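You operate a simulated robot arm through the tools that you are given. There is no shell and no other tool.

You are at the controls of a simulated robot arm. One attempt, no reset.

Task
Charge the mouse on its dock till its light turns green.
Fine: switch the dock on by its key, then lay the mouse on the PC end of the desk mat and switch the dock off again.

It is judged by the outcome, as a careful person would: the job done as asked, and still so three seconds after it is handed in. It fails if anything else is knocked over, pushed out of place, dropped, spilled or broken.

Robot
A 7-joint arm with a two-finger parallel gripper, fixed in place. Base frame: the origin is at the foot of the arm, x ahead of it, y to its left, z up; the work surface is at about z = 0.75. Readings come in m, degrees, newtons and seconds.
With the tool pointing down near the work surface it reaches from about 0.38 to 0.74 m from the base axis. Its first joint turns from -143.0 to 143.0 degrees. Payload 3 kg.
The TCP is the grasp point between the finger pads, 0.03 m short of the fingertips. In the tool frame z runs along the fingers and y along their closing line. The gripper opens to 0.11 m. The fingers are 0.02 m wide and 0.01 m thick; the gripper's body (0.048 by 0.112 m) begins 0.055 m behind the TCP.
Orientation is that of the tool frame in the base frame, as a unit quaternion [x, y, z, w]. With the fingers straight down and closing along the base's y, the tool's x points along the base's -x, its y along +y and its z along -z.

Tools
- The arm moves only by the tool nudge_tool. Its argument "deltas" is a list of rows, each a list of 7 numbers: the shift along the tool's x, y, z in units of 30 mm (1.0 is 30 mm), then the turn, a rotation vector about the tool's x, y, z in units of 6 degrees (1.0 is 6 degrees), then the opening, from 0 (shut) to 1 (fully open). In form: [[x, y, z, wx, wy, wz, hand], ...]. A call has 1 to 20 rows; each row shifts and turns the commanded pose from where the row before left it, along the tool's axes as they then stand. A call with a number of a shift or a turn outside -1 to 1 is refused whole. Rows are played at 5 a second. More than 0.05 m and 8.6 degrees between two rows, or a gripper value outside its range, and nothing of the call is played. A pose out of reach is approached as far as the arm can. The call stops where the force on the tool passes 40 N (or 10 N more than at its start, if that is more) or the arm is blocked; 0.2 s more then pass. Each finger travels about 0.108 m/s and halts on what it meets, pressing with about 30 N; the grip force reading is that of the motor and also rises with nothing between the fingers. The clock runs only during rows and for 0.2 s after the last one: add rows that do not move to give the fingers time. The reply holds the time, the measured pose of the TCP, the force on the tool along the base axes, the opening and the grip force, in the units named above and with some noise, with the torque about the TCP (base axes, N m) and any sound that the robot's microphone picked up.
- Cameras (640 x 400 px; columns grow to the right, rows downward): "scene" is fixed at [0.2202, -0.4992, 1.3215]; the picture's right is [0.57, -0.82, 0.00], its down [-0.39, -0.28, -0.88] and it looks along [0.72, 0.50, -0.48] (base axes); focal length 338 px, centre (320, 200). "wrist" rides on the gripper at [0.072, 0.017, -0.103] in the tool frame; the picture's right is [-0.23, 0.97, 0.00], its down [-0.76, -0.18, -0.62] and it looks along [-0.61, -0.14, 0.78] (tool axes); focal length 222 px, centre (320, 200).
- grab_frame(camera): a new picture of that camera. It takes no simulated time.
- lift_body(by): slides the trunk up (or, below 0, down) by that many m; the arm rides with it, the base frame stays. It gives what a move gives, with no picture.
- measure_at(camera, pixels): for up to 12 pixels [column, row] of the newest picture of that camera ("zoom" is the newest enlarged one), the place [x, y, z] in the base frame of the surface seen there, good to about 0.002 m. It takes no simulated time.
- zoom(camera, box): a new picture of the part [left, top, right, bottom] of that camera's present view, enlarged. It takes no simulated time.
- sign_off(): hands the job in; it is judged then, once.

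Open the gripper and draw the arm clear of the work before you hand the job in, unless the task says otherwise.

The tools are called as a command line: name --pt "numbers of a row" for each row, then --argument value for the rest, lists and objects as JSON in quotes. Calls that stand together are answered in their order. nudge_tool: Moves the arm, as the interface text tells. Its arguments: {"type":"object","properties":{"deltas":{"type":"array","items":{"type":"array","items":{"type":"number"}}}},"required":["deltas"]} The other tools are called the same way: lift_body (by) slides the trunk up or down; grab_frame (camera) takes a picture; measure_at (camera, pixels) gives the place of the surface under pixels of a picture; zoom (camera, box) takes an enlarged picture of a part of a camera's view; sign_off () hands the job in.

At the start:

```text
clock: 0.0
tcp_pos: [0.7597, 0.0333, 1.0466]
ee_rot: [0.001, 1.0, 0.0, -0.001]
contact_force: [0.2, -0.3, 0.1]
ft_torque: [0.0, 0.02, 0.03]
opening: 0.11
grasp_force: 0.0
trunk travel left (down, up): [-0.675, 0.215]
```

scene: 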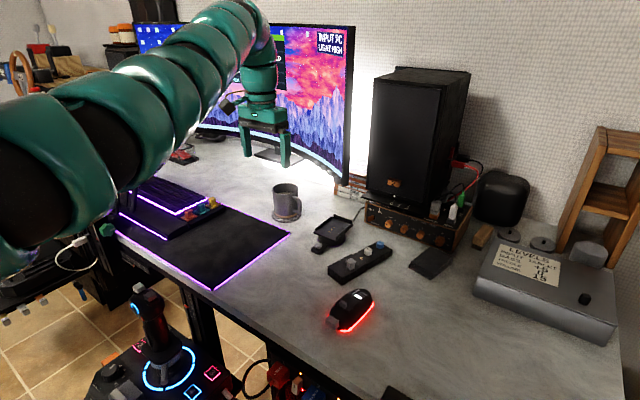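
wrist: 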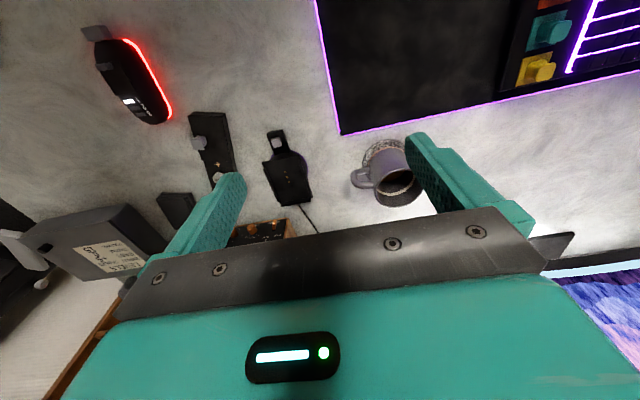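

The scene shows a mouse with a red glow at about (352,310), a dock-like thing at (335,232), a strip with keys at (360,262), and a dark mat at (205,245). I zoom in to see the details before moving.

zoom --camera "scene" --box '[290, 200, 450, 300]'

zoom --camera "scene" --box '[310, 270, 400, 350]'

zoom --camera "scene" --box '[100, 170, 300, 300]'

zoom --camera "wrist" --box '[80, 10, 340, 240]'

grab_frame --camera "scene"

grab_frame --camera "wrist"

```text
4.00 times, centred on (370, 250) of scene
```

zoom: 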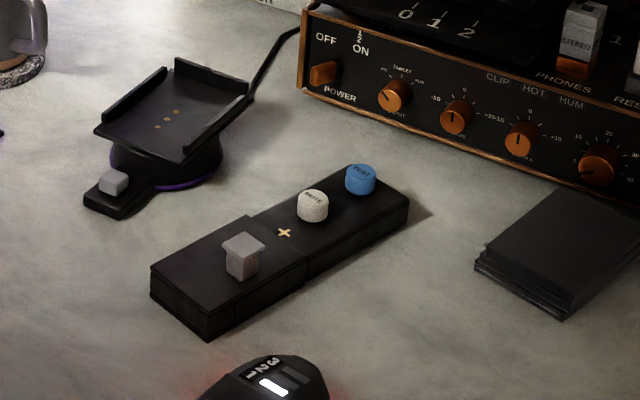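

```text
5.00 times, centred on (355, 310) of scene
```

zoom: 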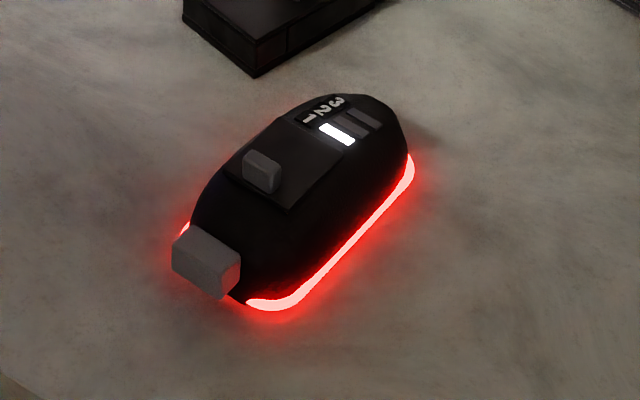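

```text
3.08 times, centred on (200, 235) of scene
```

zoom: 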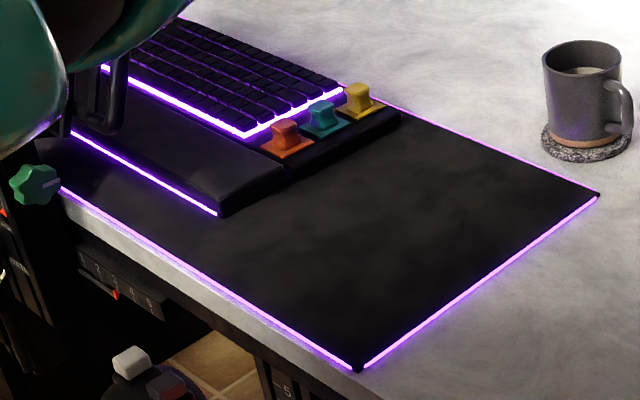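

```text
1.74 times, centred on (210, 125) of wrist
```

zoom: 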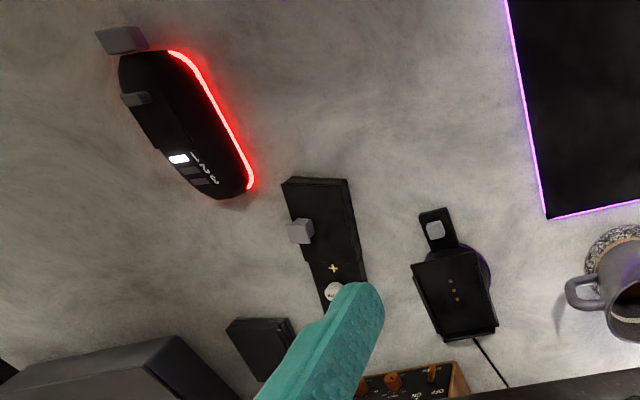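

```text
taken
```

scene: 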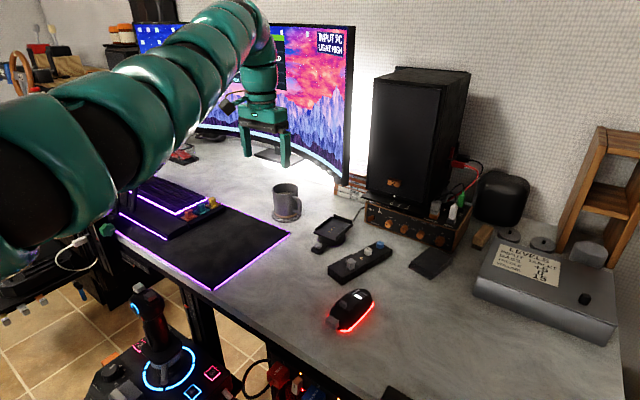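

```text
taken
```

wrist: 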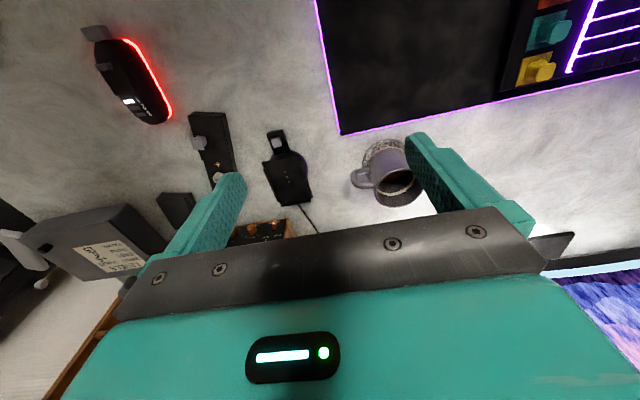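

I look for the PC and any labels: zooming the left part, the under-desk part, the monitor, and the right part of the scene.

zoom --camera "scene" --box '[0, 200, 160, 320]'

zoom --camera "scene" --box '[0, 0, 160, 110]'

zoom --camera "scene" --box '[120, 0, 360, 180]'

zoom --camera "scene" --box '[60, 270, 340, 400]'

zoom --camera "scene" --box '[440, 110, 640, 350]'

zoom --camera "scene" --box '[340, 60, 500, 260]'

zoom --camera "wrist" --box '[300, 0, 640, 220]'

```text
3.33 times, centred on (80, 260) of scene
```

zoom: 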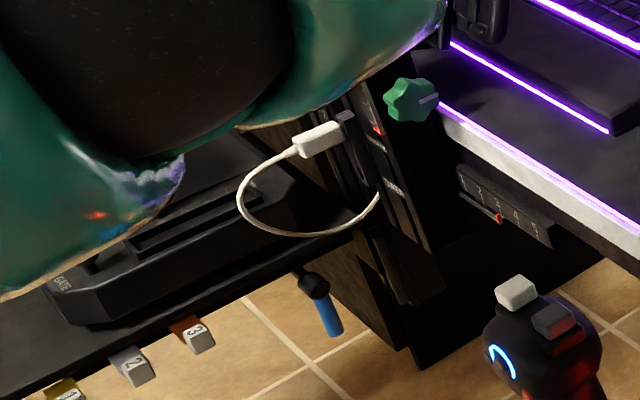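

```text
3.64 times, centred on (80, 55) of scene
```

zoom: 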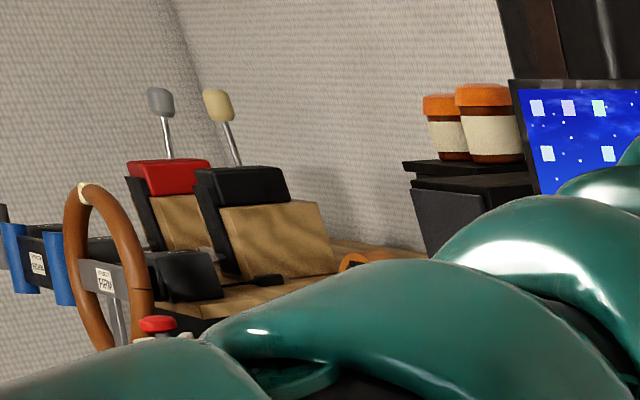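

```text
2.22 times, centred on (240, 90) of scene
```

zoom: 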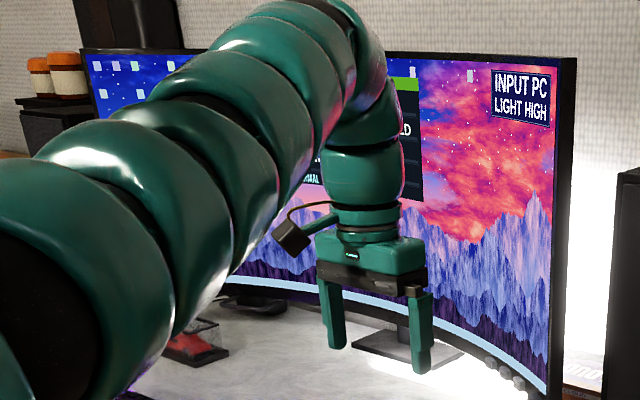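

```text
2.29 times, centred on (200, 335) of scene
```

zoom: 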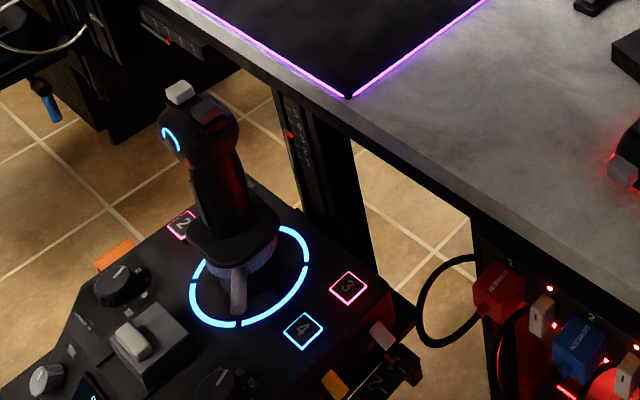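

```text
1.67 times, centred on (540, 230) of scene
```

zoom: 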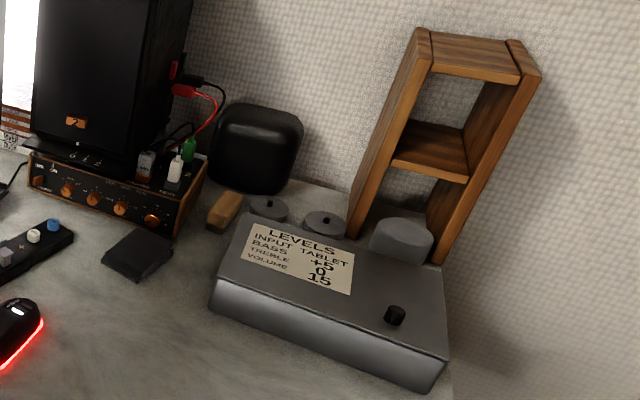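

```text
2.00 times, centred on (420, 160) of scene
```

zoom: 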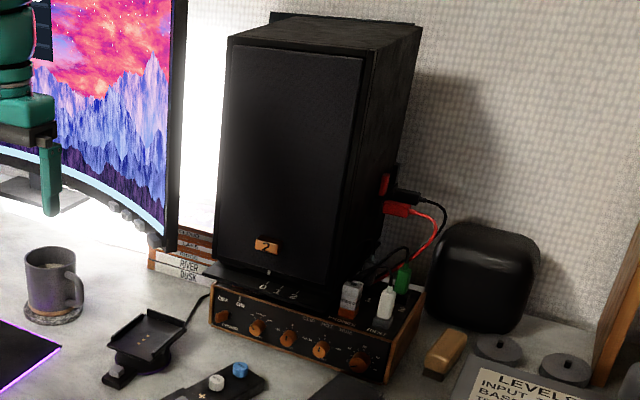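

```text
1.82 times, centred on (470, 110) of wrist
```

zoom: 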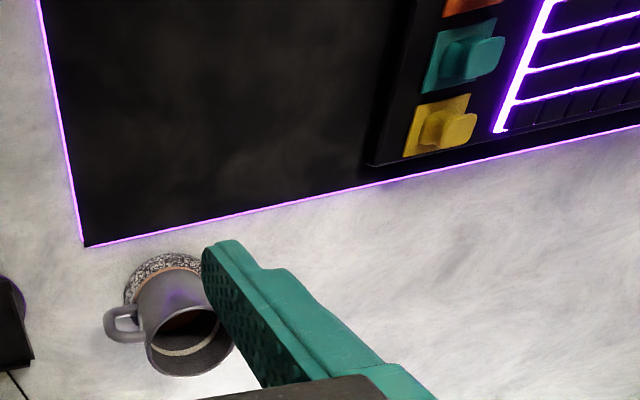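

I measure key points: mat corners, dock, dock key, mouse, and key strip in the scene picture.

measure_at --camera "scene" --pixels '[[213, 290], [289, 234], [117, 232], [205, 245], [335, 232], [318, 246], [352, 312], [362, 262], [285, 205], [230, 230], [165, 220], [350, 330]]'

zoom --camera "scene" --box '[305, 205, 375, 255]'

zoom --camera "scene" --box '[230, 330, 410, 400]'

```text
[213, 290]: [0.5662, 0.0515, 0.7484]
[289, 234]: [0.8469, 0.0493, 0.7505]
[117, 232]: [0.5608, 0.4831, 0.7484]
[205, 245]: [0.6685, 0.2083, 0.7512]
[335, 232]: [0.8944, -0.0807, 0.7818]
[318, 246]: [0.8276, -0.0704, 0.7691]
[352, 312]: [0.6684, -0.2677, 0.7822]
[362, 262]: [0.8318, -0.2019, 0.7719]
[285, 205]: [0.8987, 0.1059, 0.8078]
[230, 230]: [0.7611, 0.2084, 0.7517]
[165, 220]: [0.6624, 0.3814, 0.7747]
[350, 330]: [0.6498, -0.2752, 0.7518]
```

```text
8.00 times, centred on (340, 230) of scene
```

zoom: 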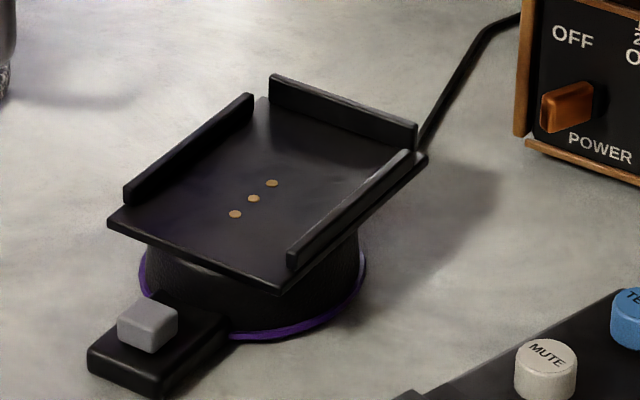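

```text
3.56 times, centred on (320, 365) of scene
```

zoom: 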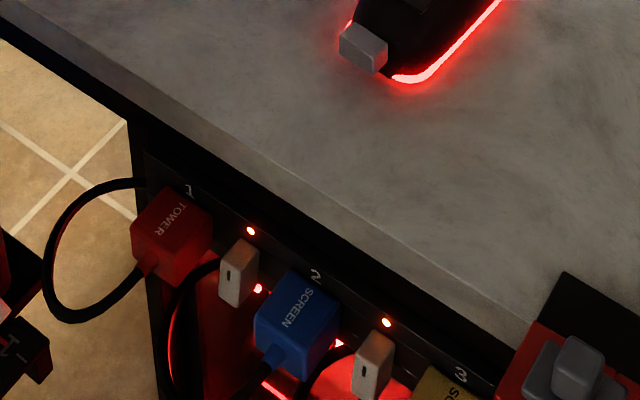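

The dock (about x 0.89, y −0.08) opens towards the robot, with its key at (0.83, −0.07), and the mouse is at (0.67, −0.27); I still have to find where the PC is. I raise the trunk and turn the wrist to look left.

lift_body --by 0.15

nudge_tool --pt "0.5 0 0 0 0 -1 1" --pt "0.5 0 0 0 0 -1 1" --pt "0.5 0 0 0 0 -1 1" --pt "0.5 0 0 0 0 -1 1" --pt "0 0 0 0 0 -1 1" --pt "0 0 0 0 0 -1 1" --pt "0 0 0 0 0 -1 1" --pt "0 0 0 0 0 -1 1" --pt "0 0 0 0 0 -1 1" --pt "0 0 0 0 0 -1 1" --pt "0 0 0 0 0 -1 1" --pt "0 0 0 0 0 -1 1" --pt "0 0 0 0 0 -1 1" --pt "0 0 0 0 0 -1 1"

grab_frame --camera "wrist"

grab_frame --camera "scene"

```text
clock: 1.8
tcp_pos: [0.7599, 0.0328, 1.1964]
ee_rot: [0.001, 1.0, 0.0, -0.001]
contact_force: [0.0, 0.0, -0.3]
ft_torque: [0.0, -0.01, 0.01]
opening: 0.11
grasp_force: 0.1
trunk travel left (down, up): [-0.825, 0.065]
```

```text
clock: 4.8
tcp_pos: [0.7015, 0.0258, 1.1943]
ee_rot: [-0.669, 0.743, 0.0, 0.0]
contact_force: [0.6, 0.4, 0.0]
ft_torque: [-0.02, 0.03, 0.02]
opening: 0.1101
grasp_force: 0.1
trunk travel left (down, up): [-0.825, 0.065]
```

```text
taken
```

wrist: 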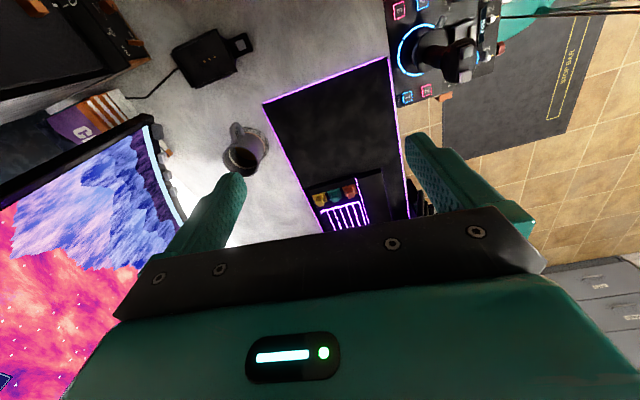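

```text
taken
```

scene: 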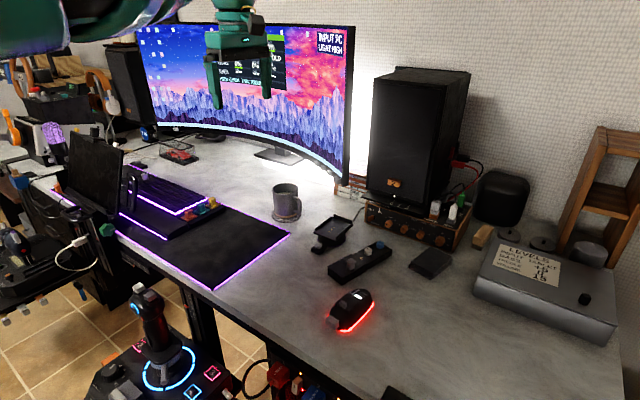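

The arm no longer blocks the left: the mat runs on under a laptop/tablet at (95,175). I zoom in on that side.

zoom --camera "scene" --box '[0, 90, 160, 210]'

zoom --camera "scene" --box '[0, 170, 160, 290]'

zoom --camera "scene" --box '[40, 130, 240, 260]'

zoom --camera "scene" --box '[0, 40, 140, 140]'

zoom --camera "scene" --box '[130, 10, 360, 180]'

zoom --camera "wrist" --box '[250, 0, 640, 240]'

```text
3.33 times, centred on (80, 150) of scene
```

zoom: 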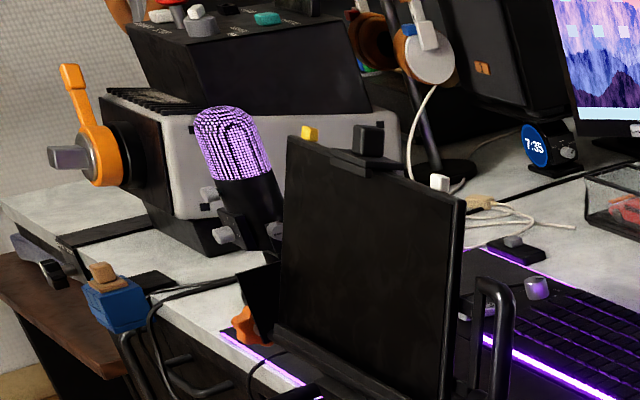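

```text
3.33 times, centred on (80, 230) of scene
```

zoom: 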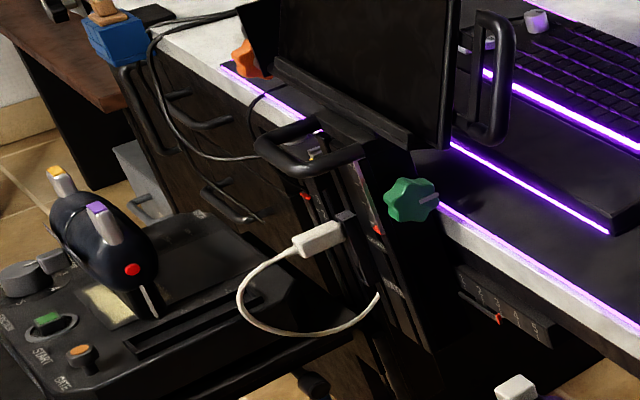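

```text
3.08 times, centred on (140, 195) of scene
```

zoom: 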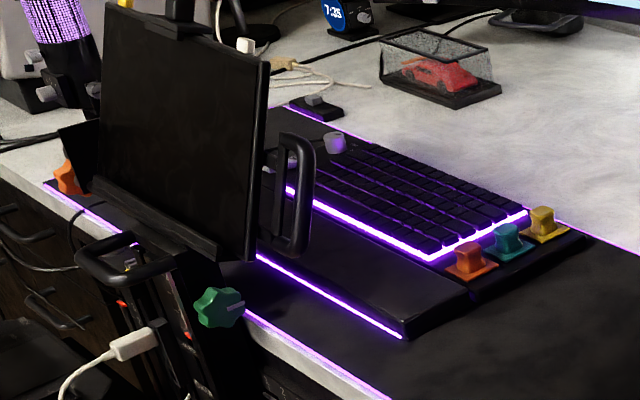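

```text
4.00 times, centred on (70, 90) of scene
```

zoom: 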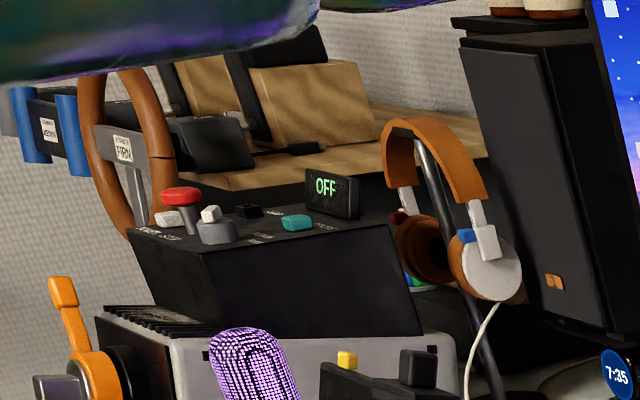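

```text
2.35 times, centred on (245, 95) of scene
```

zoom: 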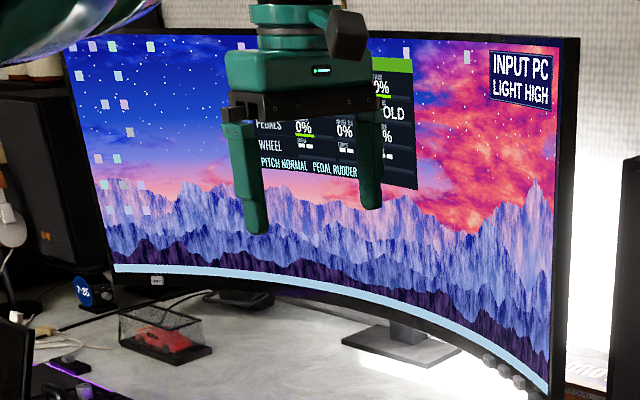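

```text
1.64 times, centred on (445, 120) of wrist
```

zoom: 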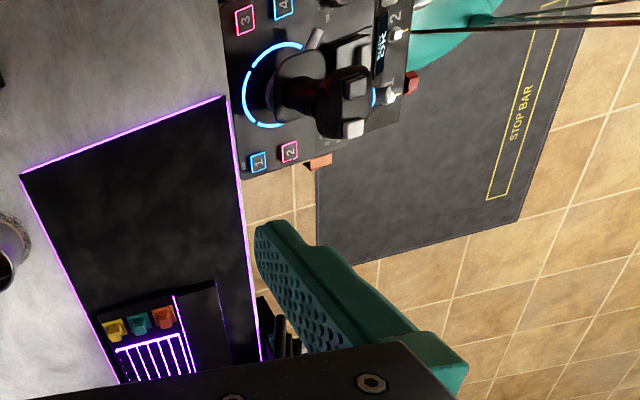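

No PC on the left so far (drawers, laptop, microphone). I turn the wrist the other way to look at the right side, where the first wrist picture showed a dark box at (20,260).

nudge_tool --pt "0 0 0 0 0 1 1" --pt "0 0 0 0 0 1 1" --pt "0 0 0 0 0 1 1" --pt "0 0 0 0 0 1 1" --pt "0 0 0 0 0 1 1" --pt "0 0 0 0 0 1 1" --pt "0 0 0 0 0 1 1" --pt "0 0 0 0 0 1 1" --pt "0 0 0 0 0 1 1" --pt "0 0 0 0 0 1 1" --pt "0 0 0 0 0 1 1" --pt "0 0 0 0 0 1 1" --pt "0 0 0 0 0 1 1" --pt "0 0 0 0 0 1 1"

nudge_tool --pt "0 -1 0 0 0 1 1" --pt "0 -1 0 0 0 1 1" --pt "0 -1 0 0 0 1 1" --pt "0 -1 0 0 0 1 1" --pt "0 0 0 0 0 1 1" --pt "0 0 0 0 0 1 1" --pt "0 0 0 0 0 1 1" --pt "0 0 0 0 0 1 1"

grab_frame --camera "wrist"

grab_frame --camera "scene"

```text
clock: 7.8
tcp_pos: [0.7005, 0.0245, 1.1956]
ee_rot: [0.001, 1.0, 0.001, 0.0]
contact_force: [0.6, -0.7, -0.7]
ft_torque: [0.01, -0.02, 0.01]
opening: 0.1101
grasp_force: 0.0
trunk travel left (down, up): [-0.825, 0.065]
```

```text
clock: 9.6
tcp_pos: [0.7055, -0.0766, 1.2003]
ee_rot: [0.408, 0.913, 0.0, 0.001]
contact_force: [-0.5, -0.2, 0.1]
ft_torque: [0.01, 0.03, 0.01]
opening: 0.1101
grasp_force: 0.0
out of reach, approached as far as the arm can: row 3
trunk travel left (down, up): [-0.825, 0.065]
```

```text
taken
```

wrist: 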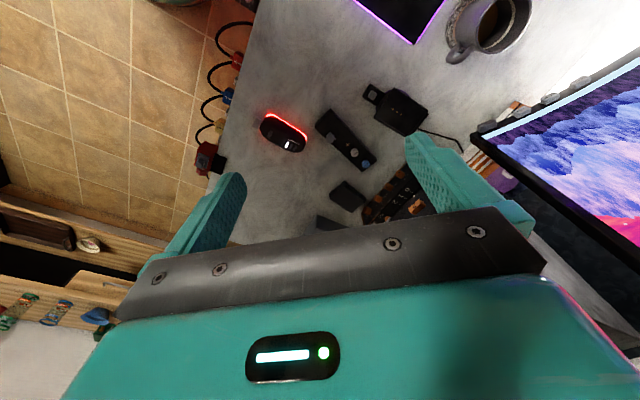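

```text
taken
```

scene: 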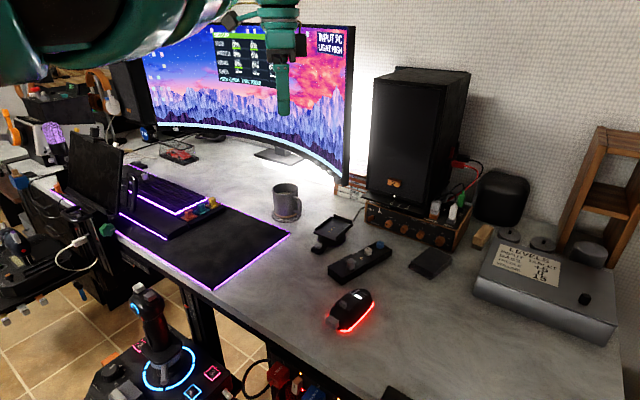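

The right side shows wooden shelves and no tower yet. I zoom in on the black vertical box below the mat's front corner (200,320), the left one with text at (95,260), and the new wrist view.

zoom --camera "scene" --box '[165, 280, 255, 370]'

zoom --camera "scene" --box '[70, 210, 150, 300]'

zoom --camera "wrist" --box '[0, 0, 320, 220]'

zoom --camera "scene" --box '[240, 340, 440, 400]'

```text
4.44 times, centred on (210, 325) of scene
```

zoom: 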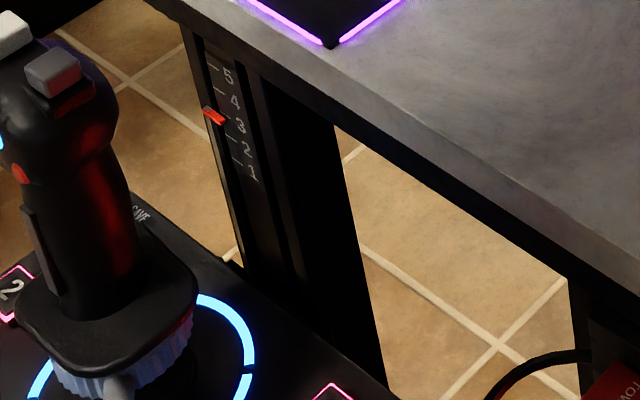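

```text
4.44 times, centred on (110, 255) of scene
```

zoom: 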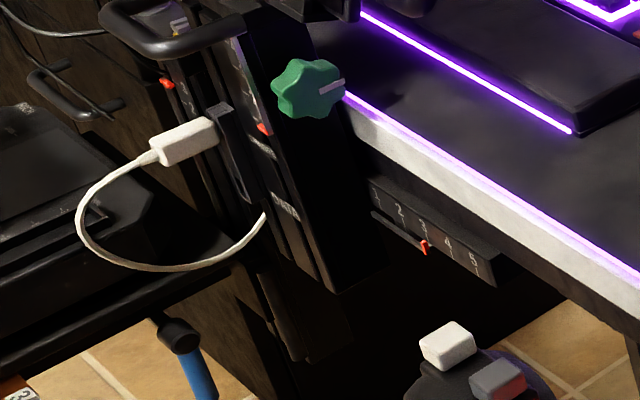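

```text
1.82 times, centred on (160, 110) of wrist
```

zoom: 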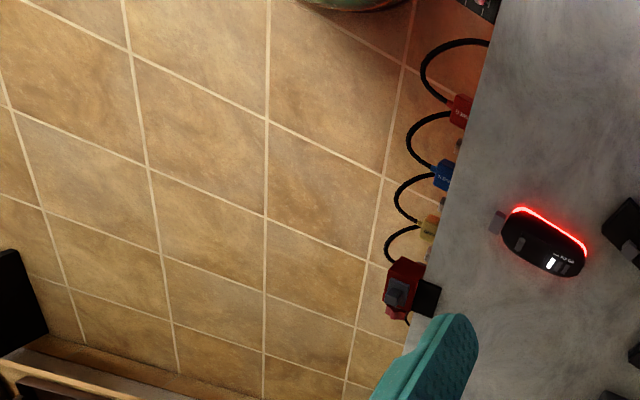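

```text
3.20 times, centred on (340, 370) of scene
```

zoom: 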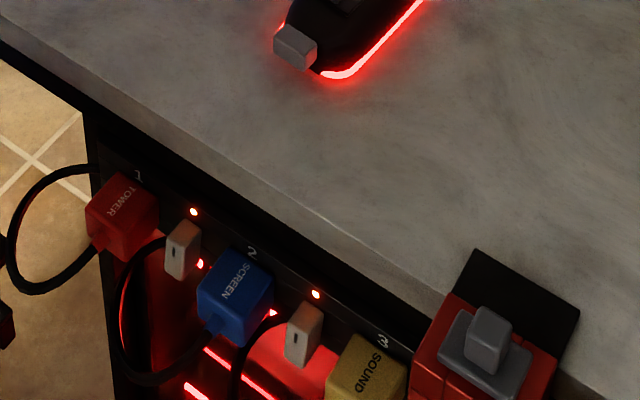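

Behind the power strip under the desk front, around (300,385), something glows red like a PC case. I measure where those surfaces are.

zoom --camera "scene" --box '[260, 350, 360, 400]'

measure_at --camera "scene" --pixels '[[292, 380], [301, 392], [325, 390], [278, 375], [310, 380], [330, 398], [300, 398], [395, 392], [60, 185], [35, 180], [90, 200], [75, 215]]'

```text
6.40 times, centred on (310, 375) of scene
```

zoom: 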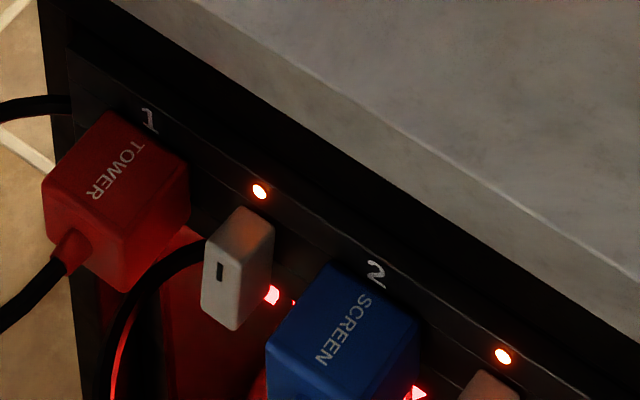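

```text
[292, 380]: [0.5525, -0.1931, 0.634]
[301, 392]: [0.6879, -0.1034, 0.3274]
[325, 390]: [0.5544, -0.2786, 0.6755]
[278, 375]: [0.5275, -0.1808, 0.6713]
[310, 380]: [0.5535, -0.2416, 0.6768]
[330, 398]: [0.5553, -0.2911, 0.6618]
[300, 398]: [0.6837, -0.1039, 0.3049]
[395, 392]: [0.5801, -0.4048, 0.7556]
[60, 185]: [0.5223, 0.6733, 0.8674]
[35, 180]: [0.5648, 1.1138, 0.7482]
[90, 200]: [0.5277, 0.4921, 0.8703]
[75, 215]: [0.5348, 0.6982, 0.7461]
```

Something red-lit sits deep under the desk at about (0.69, −0.10, 0.33), likely the tower. Before moving I check where the joystick and other obstacles lie in front of the desk.

measure_at --camera "scene" --pixels '[[140, 290], [165, 345], [155, 312], [100, 350], [240, 385], [330, 340], [300, 310], [270, 345], [360, 370], [110, 230], [85, 240], [450, 380]]'

nudge_tool --pt "0 0 0 0 0 -1 1" --pt "0 0 0 0 0 -1 1" --pt "0 0 0 0 0 -1 1" --pt "0 0 0 0 0 -1 1" --pt "0 0 0 0 0 -1 1" --pt "0 0 0 0 0 -1 1" --pt "0 0 0 0 0 -1 1" --pt "0 0 0 0 0 -1 1"

```text
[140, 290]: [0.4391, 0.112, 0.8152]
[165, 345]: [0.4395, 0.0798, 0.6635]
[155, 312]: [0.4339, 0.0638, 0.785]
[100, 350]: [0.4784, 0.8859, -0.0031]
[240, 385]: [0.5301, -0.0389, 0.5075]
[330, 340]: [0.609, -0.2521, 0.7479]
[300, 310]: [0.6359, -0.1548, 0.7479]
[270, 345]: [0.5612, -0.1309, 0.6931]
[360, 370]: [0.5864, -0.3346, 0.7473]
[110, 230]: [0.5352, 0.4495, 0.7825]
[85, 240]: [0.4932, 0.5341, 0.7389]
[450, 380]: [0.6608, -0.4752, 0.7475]
```

```text
clock: 11.3
tcp_pos: [0.7053, -0.0758, 1.2013]
ee_rot: [0.001, 1.0, 0.001, -0.001]
contact_force: [-0.3, -0.2, -0.1]
ft_torque: [0.02, 0.01, 0.01]
opening: 0.1099
grasp_force: 0.0
trunk travel left (down, up): [-0.825, 0.065]
```

The joystick is at about (0.44, 0.08) up to z 0.82, so I stay well right of it. I pull the tool back to about (0.45, −0.35) and pitch it forward 30° to look under the desk.

nudge_tool --pt "0.95 -1 0 0 0 0 1" --pt "0.95 -1 0 0 0 0 1" --pt "0.95 -1 0 0 0 0 1" --pt "0.95 -1 0 0 0 0 1" --pt "0.95 -1 0 0 0 0 1" --pt "0.95 -1 0 0 0 0 1" --pt "0.95 -1 0 0 0 0 1" --pt "0.95 -1 0 0 0 0 1" --pt "0.8 -1 0 0 0 0 1"

nudge_tool --pt "0 0 0 0 -1 0 1" --pt "0 0 0 0 -1 0 1" --pt "0 0 0 0 -1 0 1" --pt "0 0 0 0 -1 0 1" --pt "0 0 0 0 -1 0 1"

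grab_frame --camera "wrist"

grab_frame --camera "scene"

```text
clock: 13.3
tcp_pos: [0.6982, -0.0834, 1.2002]
ee_rot: [0.001, 1.0, 0.002, 0.0]
contact_force: [-0.1, 0.3, 0.3]
ft_torque: [-0.01, 0.0, 0.0]
opening: 0.1098
grasp_force: 0.1
out of reach, approached as far as the arm can: row 1, 2, 3, 4, 5, 6, 7, 8, 9
trunk travel left (down, up): [-0.825, 0.065]
```

```text
clock: 14.6
tcp_pos: [0.6984, -0.0833, 1.201]
ee_rot: [0.001, 1.0, 0.0, 0.0]
contact_force: [-0.1, -0.3, 0.7]
ft_torque: [0.0, 0.0, -0.01]
opening: 0.1099
grasp_force: 0.1
out of reach, approached as far as the arm can: row 1, 2, 3, 4, 5
trunk travel left (down, up): [-0.825, 0.065]
```

```text
taken
```

wrist: 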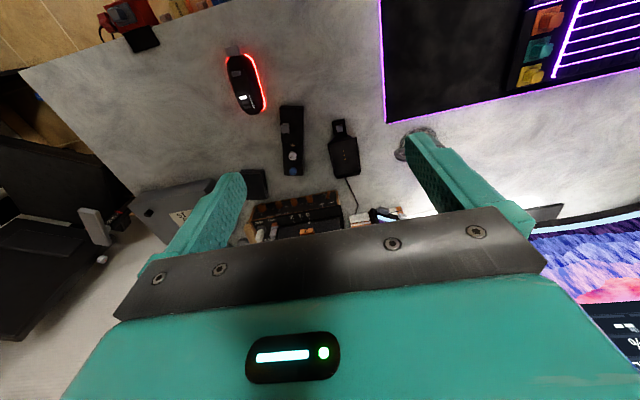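

```text
taken
```

scene: 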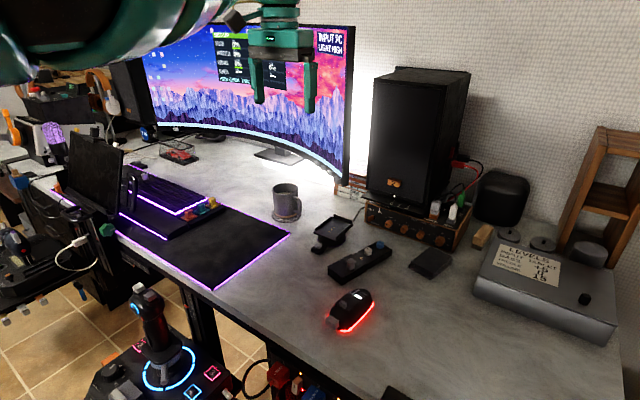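

All rows were refused as out of reach, so the arm seems near a joint limit at this raised height. I bring the trunk back down and test a straight pull-back.

lift_body --by -0.15

nudge_tool --pt "0.5 0 0 0 0 0 1" --pt "0.5 0 0 0 0 0 1"

nudge_tool --pt "0 -0.5 0 0 0 0 1" --pt "0 -0.5 0 0 0 0 1"

```text
clock: 16.3
tcp_pos: [0.6977, -0.0825, 1.0514]
ee_rot: [0.001, 1.0, 0.0, 0.001]
contact_force: [0.7, 0.4, 0.1]
ft_torque: [0.01, 0.0, 0.01]
opening: 0.11
grasp_force: 0.1
trunk travel left (down, up): [-0.675, 0.215]
```

```text
clock: 16.9
tcp_pos: [0.6987, -0.0832, 1.0517]
ee_rot: [0.0, 1.0, 0.0, 0.001]
contact_force: [0.2, -0.4, -0.8]
ft_torque: [0.01, -0.04, -0.02]
opening: 0.1103
grasp_force: 0.1
out of reach, approached as far as the arm can: row 1, 2
trunk travel left (down, up): [-0.675, 0.215]
```

```text
clock: 17.5
tcp_pos: [0.6992, -0.0833, 1.0512]
ee_rot: [0.001, 1.0, -0.001, 0.0]
contact_force: [-0.6, -0.3, -0.2]
ft_torque: [0.04, 0.0, 0.01]
opening: 0.1095
grasp_force: 0.1
out of reach, approached as far as the arm can: row 1, 2
trunk travel left (down, up): [-0.675, 0.215]
```

Still blocked toward the back and right. I test the opposite direction (+y, then up) to see what the arm is limited by.

nudge_tool --pt "0 0.5 0 0 0 0 1" --pt "0 0.5 0 0 0 0 1"

nudge_tool --pt "0 0 0.5 0 0 0 1" --pt "0 0 0.5 0 0 0 1"

grab_frame --camera "scene"

```text
clock: 18.1
tcp_pos: [0.699, -0.0525, 1.0513]
ee_rot: [0.001, 1.0, 0.0, 0.0]
contact_force: [0.2, -0.4, 0.1]
ft_torque: [0.02, 0.0, 0.0]
opening: 0.11
grasp_force: 0.0
trunk travel left (down, up): [-0.675, 0.215]
```

```text
clock: 18.7
tcp_pos: [0.6973, -0.0526, 1.0192]
ee_rot: [0.001, 1.0, 0.0, -0.001]
contact_force: [-0.3, -0.2, 0.3]
ft_torque: [0.01, 0.01, 0.0]
opening: 0.1101
grasp_force: 0.0
trunk travel left (down, up): [-0.675, 0.215]
```

```text
taken
```

scene: 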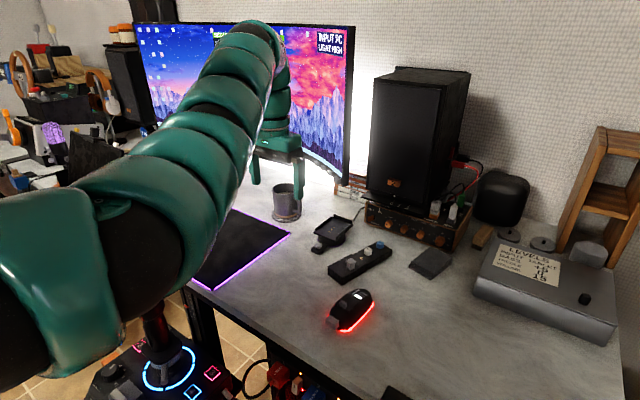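

+y and down work freely. I lower to about z 0.93 and try going right from there.

nudge_tool --pt "0 0 1 0 0 0 1" --pt "0 0 1 0 0 0 1" --pt "0 0 0.5 0 0 0 1"

nudge_tool --pt "0 -0.5 0 0 0 0 1" --pt "0 -0.5 0 0 0 0 1" --pt "0 -0.5 0 0 0 0 1" --pt "0 -0.5 0 0 0 0 1"

```text
clock: 19.5
tcp_pos: [0.6947, -0.0524, 0.9452]
ee_rot: [0.0, 1.0, 0.0, -0.001]
contact_force: [0.9, 0.5, -0.5]
ft_torque: [0.01, -0.02, -0.01]
opening: 0.1099
grasp_force: 0.1
trunk travel left (down, up): [-0.675, 0.215]
```

```text
clock: 20.5
tcp_pos: [0.7029, -0.098, 0.9438]
ee_rot: [0.001, 1.0, 0.001, 0.0]
contact_force: [-0.2, -0.4, 0.2]
ft_torque: [-0.03, 0.03, 0.0]
opening: 0.11
grasp_force: 0.0
out of reach, approached as far as the arm can: row 3
trunk travel left (down, up): [-0.675, 0.215]
```

Row 3 was reported out of reach but row 4 went through, so the limit looks soft. I try more small steps to the right.

nudge_tool --pt "0 -0.5 0 0 0 0 1" --pt "0 -0.5 0 0 0 0 1" --pt "0 -0.5 0 0 0 0 1" --pt "0 -0.5 0 0 0 0 1"

nudge_tool --pt "0.3 0 0 0 0 0 1" --pt "0.3 0 0 0 0 0 1" --pt "0.3 0 0 0 0 0 1" --pt "0.3 0 0 0 0 0 1"

```text
clock: 21.5
tcp_pos: [0.7061, -0.1424, 0.944]
ee_rot: [0.001, 1.0, 0.001, -0.001]
contact_force: [0.1, 0.0, -0.8]
ft_torque: [-0.03, 0.01, -0.01]
opening: 0.11
grasp_force: 0.0
out of reach, approached as far as the arm can: row 1
trunk travel left (down, up): [-0.675, 0.215]
```

```text
clock: 22.5
tcp_pos: [0.7055, -0.1426, 0.9448]
ee_rot: [0.001, 1.0, 0.0, -0.001]
contact_force: [-0.2, 0.2, -0.2]
ft_torque: [0.02, 0.01, -0.01]
opening: 0.1102
grasp_force: 0.0
out of reach, approached as far as the arm can: row 1, 2, 3, 4
trunk travel left (down, up): [-0.675, 0.215]
```

The limit behaves like a minimum radius of about 0.70 m at this height. I go lower, over clear desk, and try pulling back again.

nudge_tool --pt "0 0 1 0 0 0 1" --pt "0 0 1 0 0 0 1"

nudge_tool --pt "0.5 0 0 0 0 0 1" --pt "0.5 0 0 0 0 0 1" --pt "0.5 0 0 0 0 0 1"

grab_frame --camera "scene"

```text
clock: 23.1
tcp_pos: [0.7063, -0.1448, 0.8827]
ee_rot: [0.0, 1.0, 0.0, -0.001]
contact_force: [0.7, -0.2, 0.6]
ft_torque: [0.01, -0.03, 0.02]
opening: 0.1101
grasp_force: 0.1
trunk travel left (down, up): [-0.675, 0.215]
```

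```text
clock: 23.9
tcp_pos: [0.662, -0.1435, 0.8791]
ee_rot: [0.0, 1.0, 0.0, 0.001]
contact_force: [-0.7, -1.2, 0.4]
ft_torque: [0.0, 0.0, 0.02]
opening: 0.1098
grasp_force: 0.0
out of reach, approached as far as the arm can: row 3
trunk travel left (down, up): [-0.675, 0.215]
```

```text
taken
```

scene: 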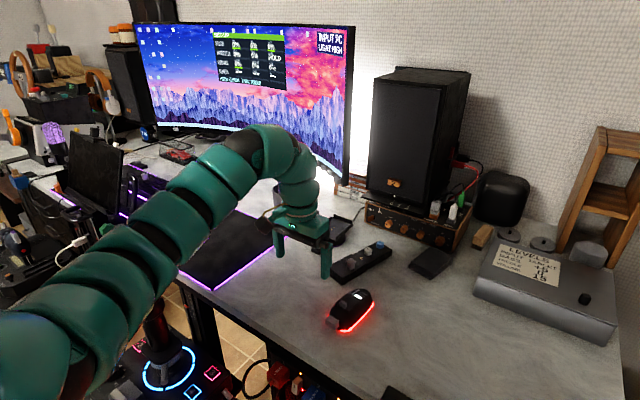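

Lower relative to the trunk lets the arm come further in, so trunk height is the lever: trunk up to reach near, trunk down to reach far. I raise the trunk 0.2 m, lower the tool again and retract to look under the desk front.

lift_body --by 0.2

nudge_tool --pt "0 0 1 0 0 0 1" --pt "0 0 1 0 0 0 1" --pt "0 0 1 0 0 0 1" --pt "0 0 1 0 0 0 1" --pt "0 0 1 0 0 0 1" --pt "0 0 0.3 0 0 0 1" --pt "1 -1 0 0 0 0 1" --pt "1 -1 0 0 0 0 1" --pt "1 -1 0 0 0 0 1" --pt "1 -1 0 0 0 0 1" --pt "1 -1 0 0 0 0 1" --pt "1 -1 0 0 0 0 1" --pt "1 0 0 0 0 0 1"

grab_frame --camera "scene"

grab_frame --camera "wrist"

```text
clock: 26.1
tcp_pos: [0.663, -0.143, 1.0777]
ee_rot: [0.002, 1.0, 0.0, 0.0]
contact_force: [0.3, -0.2, -0.2]
ft_torque: [-0.01, -0.03, -0.01]
opening: 0.11
grasp_force: 0.1
trunk travel left (down, up): [-0.875, 0.015]
```

```text
clock: 28.9
tcp_pos: [0.4513, -0.3225, 0.9186]
ee_rot: [0.001, 1.0, -0.001, 0.0]
contact_force: [-0.6, 0.2, 0.3]
ft_torque: [0.0, 0.02, 0.01]
opening: 0.1102
grasp_force: 0.1
trunk travel left (down, up): [-0.875, 0.015]
```

```text
taken
```

scene: 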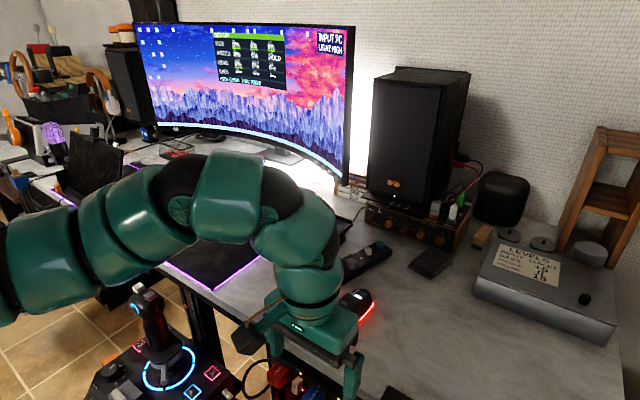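

```text
taken
```

wrist: 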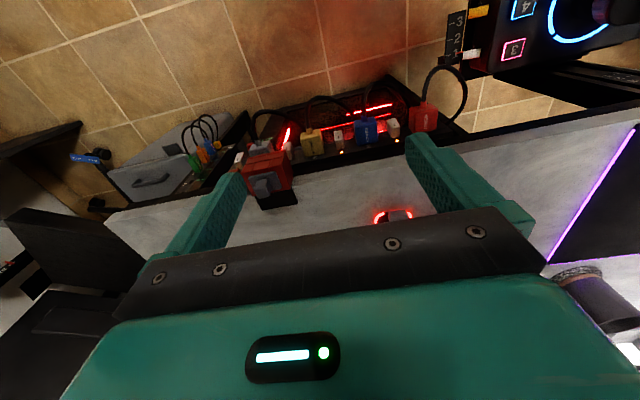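

The wrist view now shows a dark box with red light strips behind the power strip, around (350,120). I zoom in and then pitch forward for a better look.

zoom --camera "wrist" --box '[230, 60, 480, 210]'

nudge_tool --pt "0 0 0 0 -1 0 1" --pt "0 0 0 0 -1 0 1" --pt "0 0 0 0 -1 0 1" --pt "0 0 0 0 -1 0 1"

grab_frame --camera "wrist"

zoom --camera "wrist" --box '[150, 0, 480, 200]'

```text
2.56 times, centred on (355, 135) of wrist
```

zoom: 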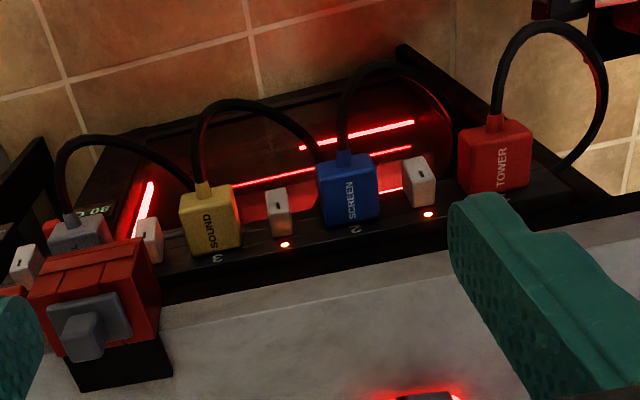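

```text
clock: 29.9
tcp_pos: [0.4515, -0.323, 0.9195]
ee_rot: [0.0, 0.978, 0.0, 0.209]
contact_force: [0.2, -0.4, 0.4]
ft_torque: [0.0, -0.02, 0.0]
opening: 0.11
grasp_force: 0.2
trunk travel left (down, up): [-0.875, 0.015]
```

```text
taken
```

wrist: 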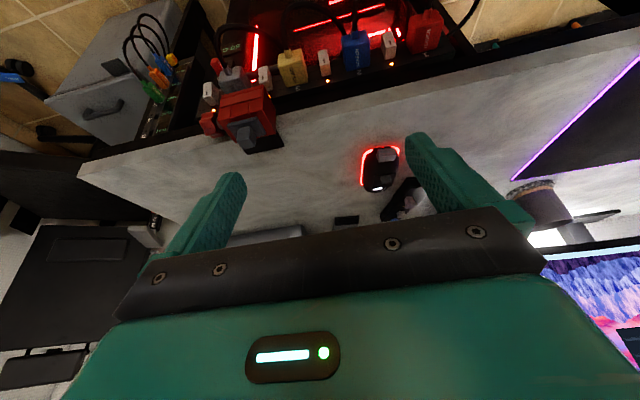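

```text
1.94 times, centred on (315, 100) of wrist
```

zoom: 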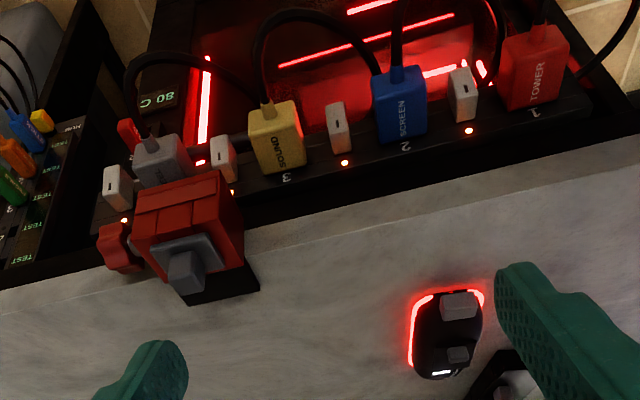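

The red-lit case with an "80 C" readout behind the power strip is the PC tower, under the desk's right side, so the PC end of the mat is its right end (y≈0.05). I level the tool again and move so the wrist camera looks onto the mouse, strip and dock.

nudge_tool --pt "0 0 0 0 1 0 1" --pt "0 0 0 0 1 0 1" --pt "0 0 0 0 1 0 1" --pt "0 0 0 0 1 0 1" --pt "-1 0.8 -0.5 0 0 0 1" --pt "-1 0.8 -0.5 0 0 0 1" --pt "0 0.8 -0.5 0 0 0 1"

grab_frame --camera "wrist"

zoom --camera "wrist" --box '[200, 60, 360, 160]'

```text
clock: 31.5
tcp_pos: [0.5119, -0.2501, 0.9655]
ee_rot: [0.001, 1.0, 0.0, 0.002]
contact_force: [0.7, -0.7, 0.4]
ft_torque: [-0.02, 0.0, 0.02]
opening: 0.1099
grasp_force: 0.0
trunk travel left (down, up): [-0.875, 0.015]
```

```text
taken
```

wrist: 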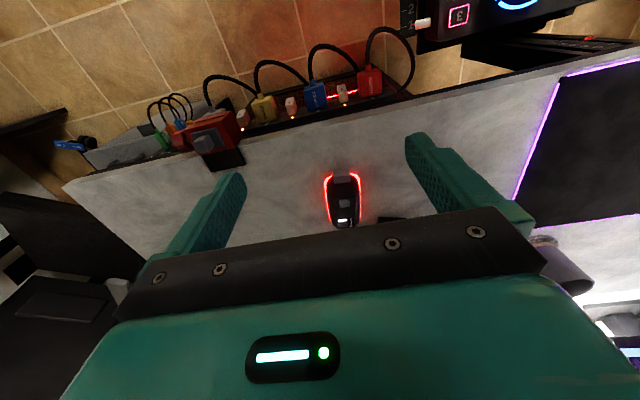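

```text
4.00 times, centred on (280, 110) of wrist
```

zoom: 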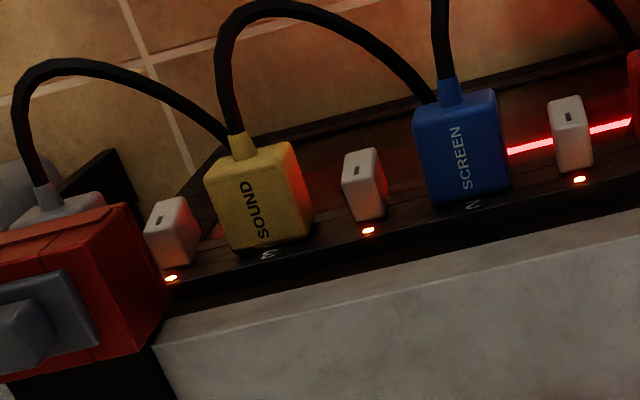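

The mouse now sits at (342,200) of the wrist view. I zoom in on it and measure its outline.

zoom --camera "wrist" --box '[302, 155, 382, 235]'

measure_at --camera "wrist" --pixels '[[344, 178], [343, 184], [330, 200], [358, 200], [343, 218], [340, 226], [328, 185], [360, 185], [344, 203], [352, 212], [334, 212], [342, 195]]'

grab_frame --camera "scene"

zoom --camera "scene" --box '[320, 200, 440, 300]'

```text
5.00 times, centred on (342, 195) of wrist
```

zoom: 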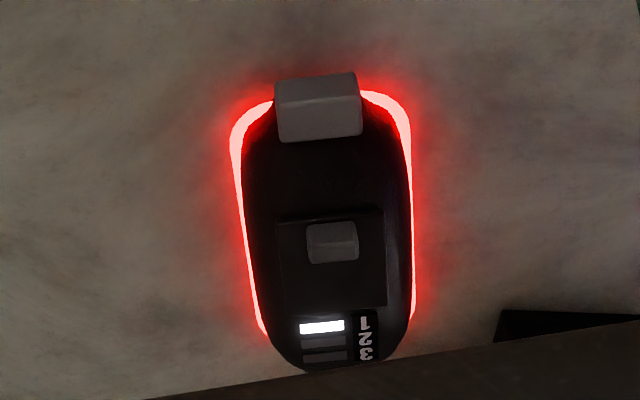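

```text
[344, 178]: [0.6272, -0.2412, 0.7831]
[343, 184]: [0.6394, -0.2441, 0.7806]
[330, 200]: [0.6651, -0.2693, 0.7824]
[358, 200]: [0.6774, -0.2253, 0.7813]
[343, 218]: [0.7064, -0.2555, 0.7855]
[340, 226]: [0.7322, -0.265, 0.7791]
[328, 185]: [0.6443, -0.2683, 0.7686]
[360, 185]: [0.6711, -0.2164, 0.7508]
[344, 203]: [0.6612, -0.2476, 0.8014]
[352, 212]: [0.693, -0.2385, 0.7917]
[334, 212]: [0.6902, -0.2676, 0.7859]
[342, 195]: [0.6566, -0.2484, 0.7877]
```

```text
taken
```

scene: 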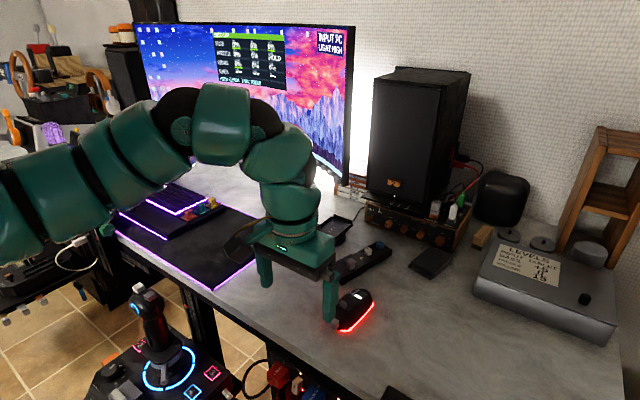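

```text
4.00 times, centred on (380, 250) of scene
```

zoom: 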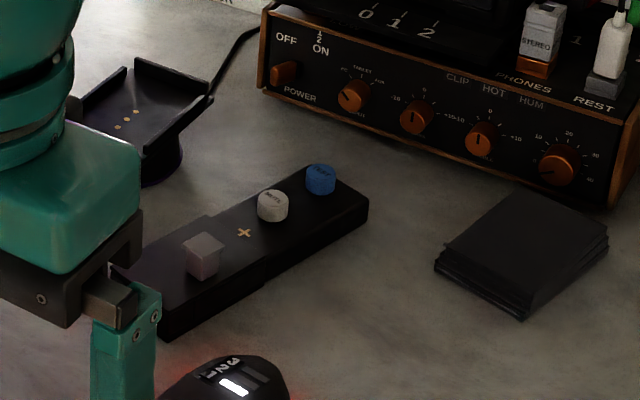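

The mouse runs from its tail block (0.63, −0.24) to its nose (0.735, −0.265), about 0.055 wide and 0.04 high. Next I move over to view the dock from above.

nudge_tool --pt "-1 0.8 -1 0 0 0 1" --pt "-1 0.8 -0.5 0 0 0 1" --pt "-1 0.8 0 0 0 0 1" --pt "-1 0.8 0 0 0 0 1" --pt "-1 0.8 0 0 0 0 1" --pt "-1 0.8 0 0 0 0 1" --pt "-1 0.8 0 0 0 0 1" --pt "-0.8 0.8 0 0 0 0 1"

grab_frame --camera "wrist"

grab_frame --camera "scene"

```text
clock: 33.3
tcp_pos: [0.7457, -0.0583, 1.0083]
ee_rot: [0.003, 1.0, -0.001, 0.0]
contact_force: [0.3, 0.5, -0.6]
ft_torque: [0.01, 0.0, -0.02]
opening: 0.1098
grasp_force: 0.0
trunk travel left (down, up): [-0.875, 0.015]
```

```text
taken
```

wrist: 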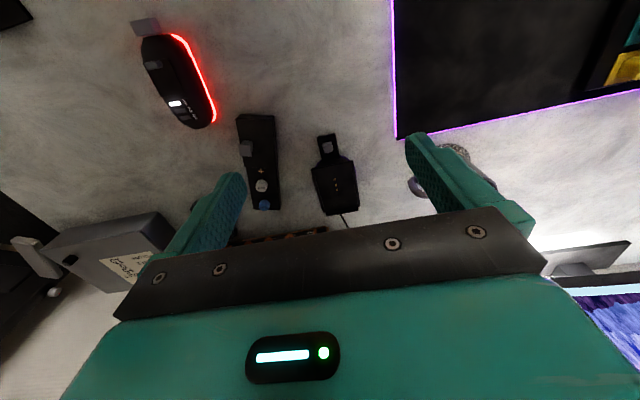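

```text
taken
```

scene: 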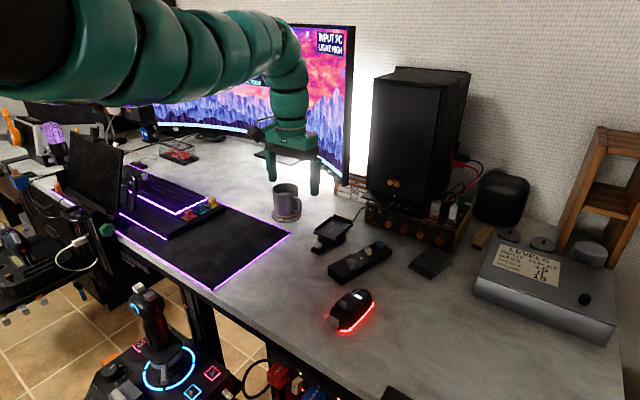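

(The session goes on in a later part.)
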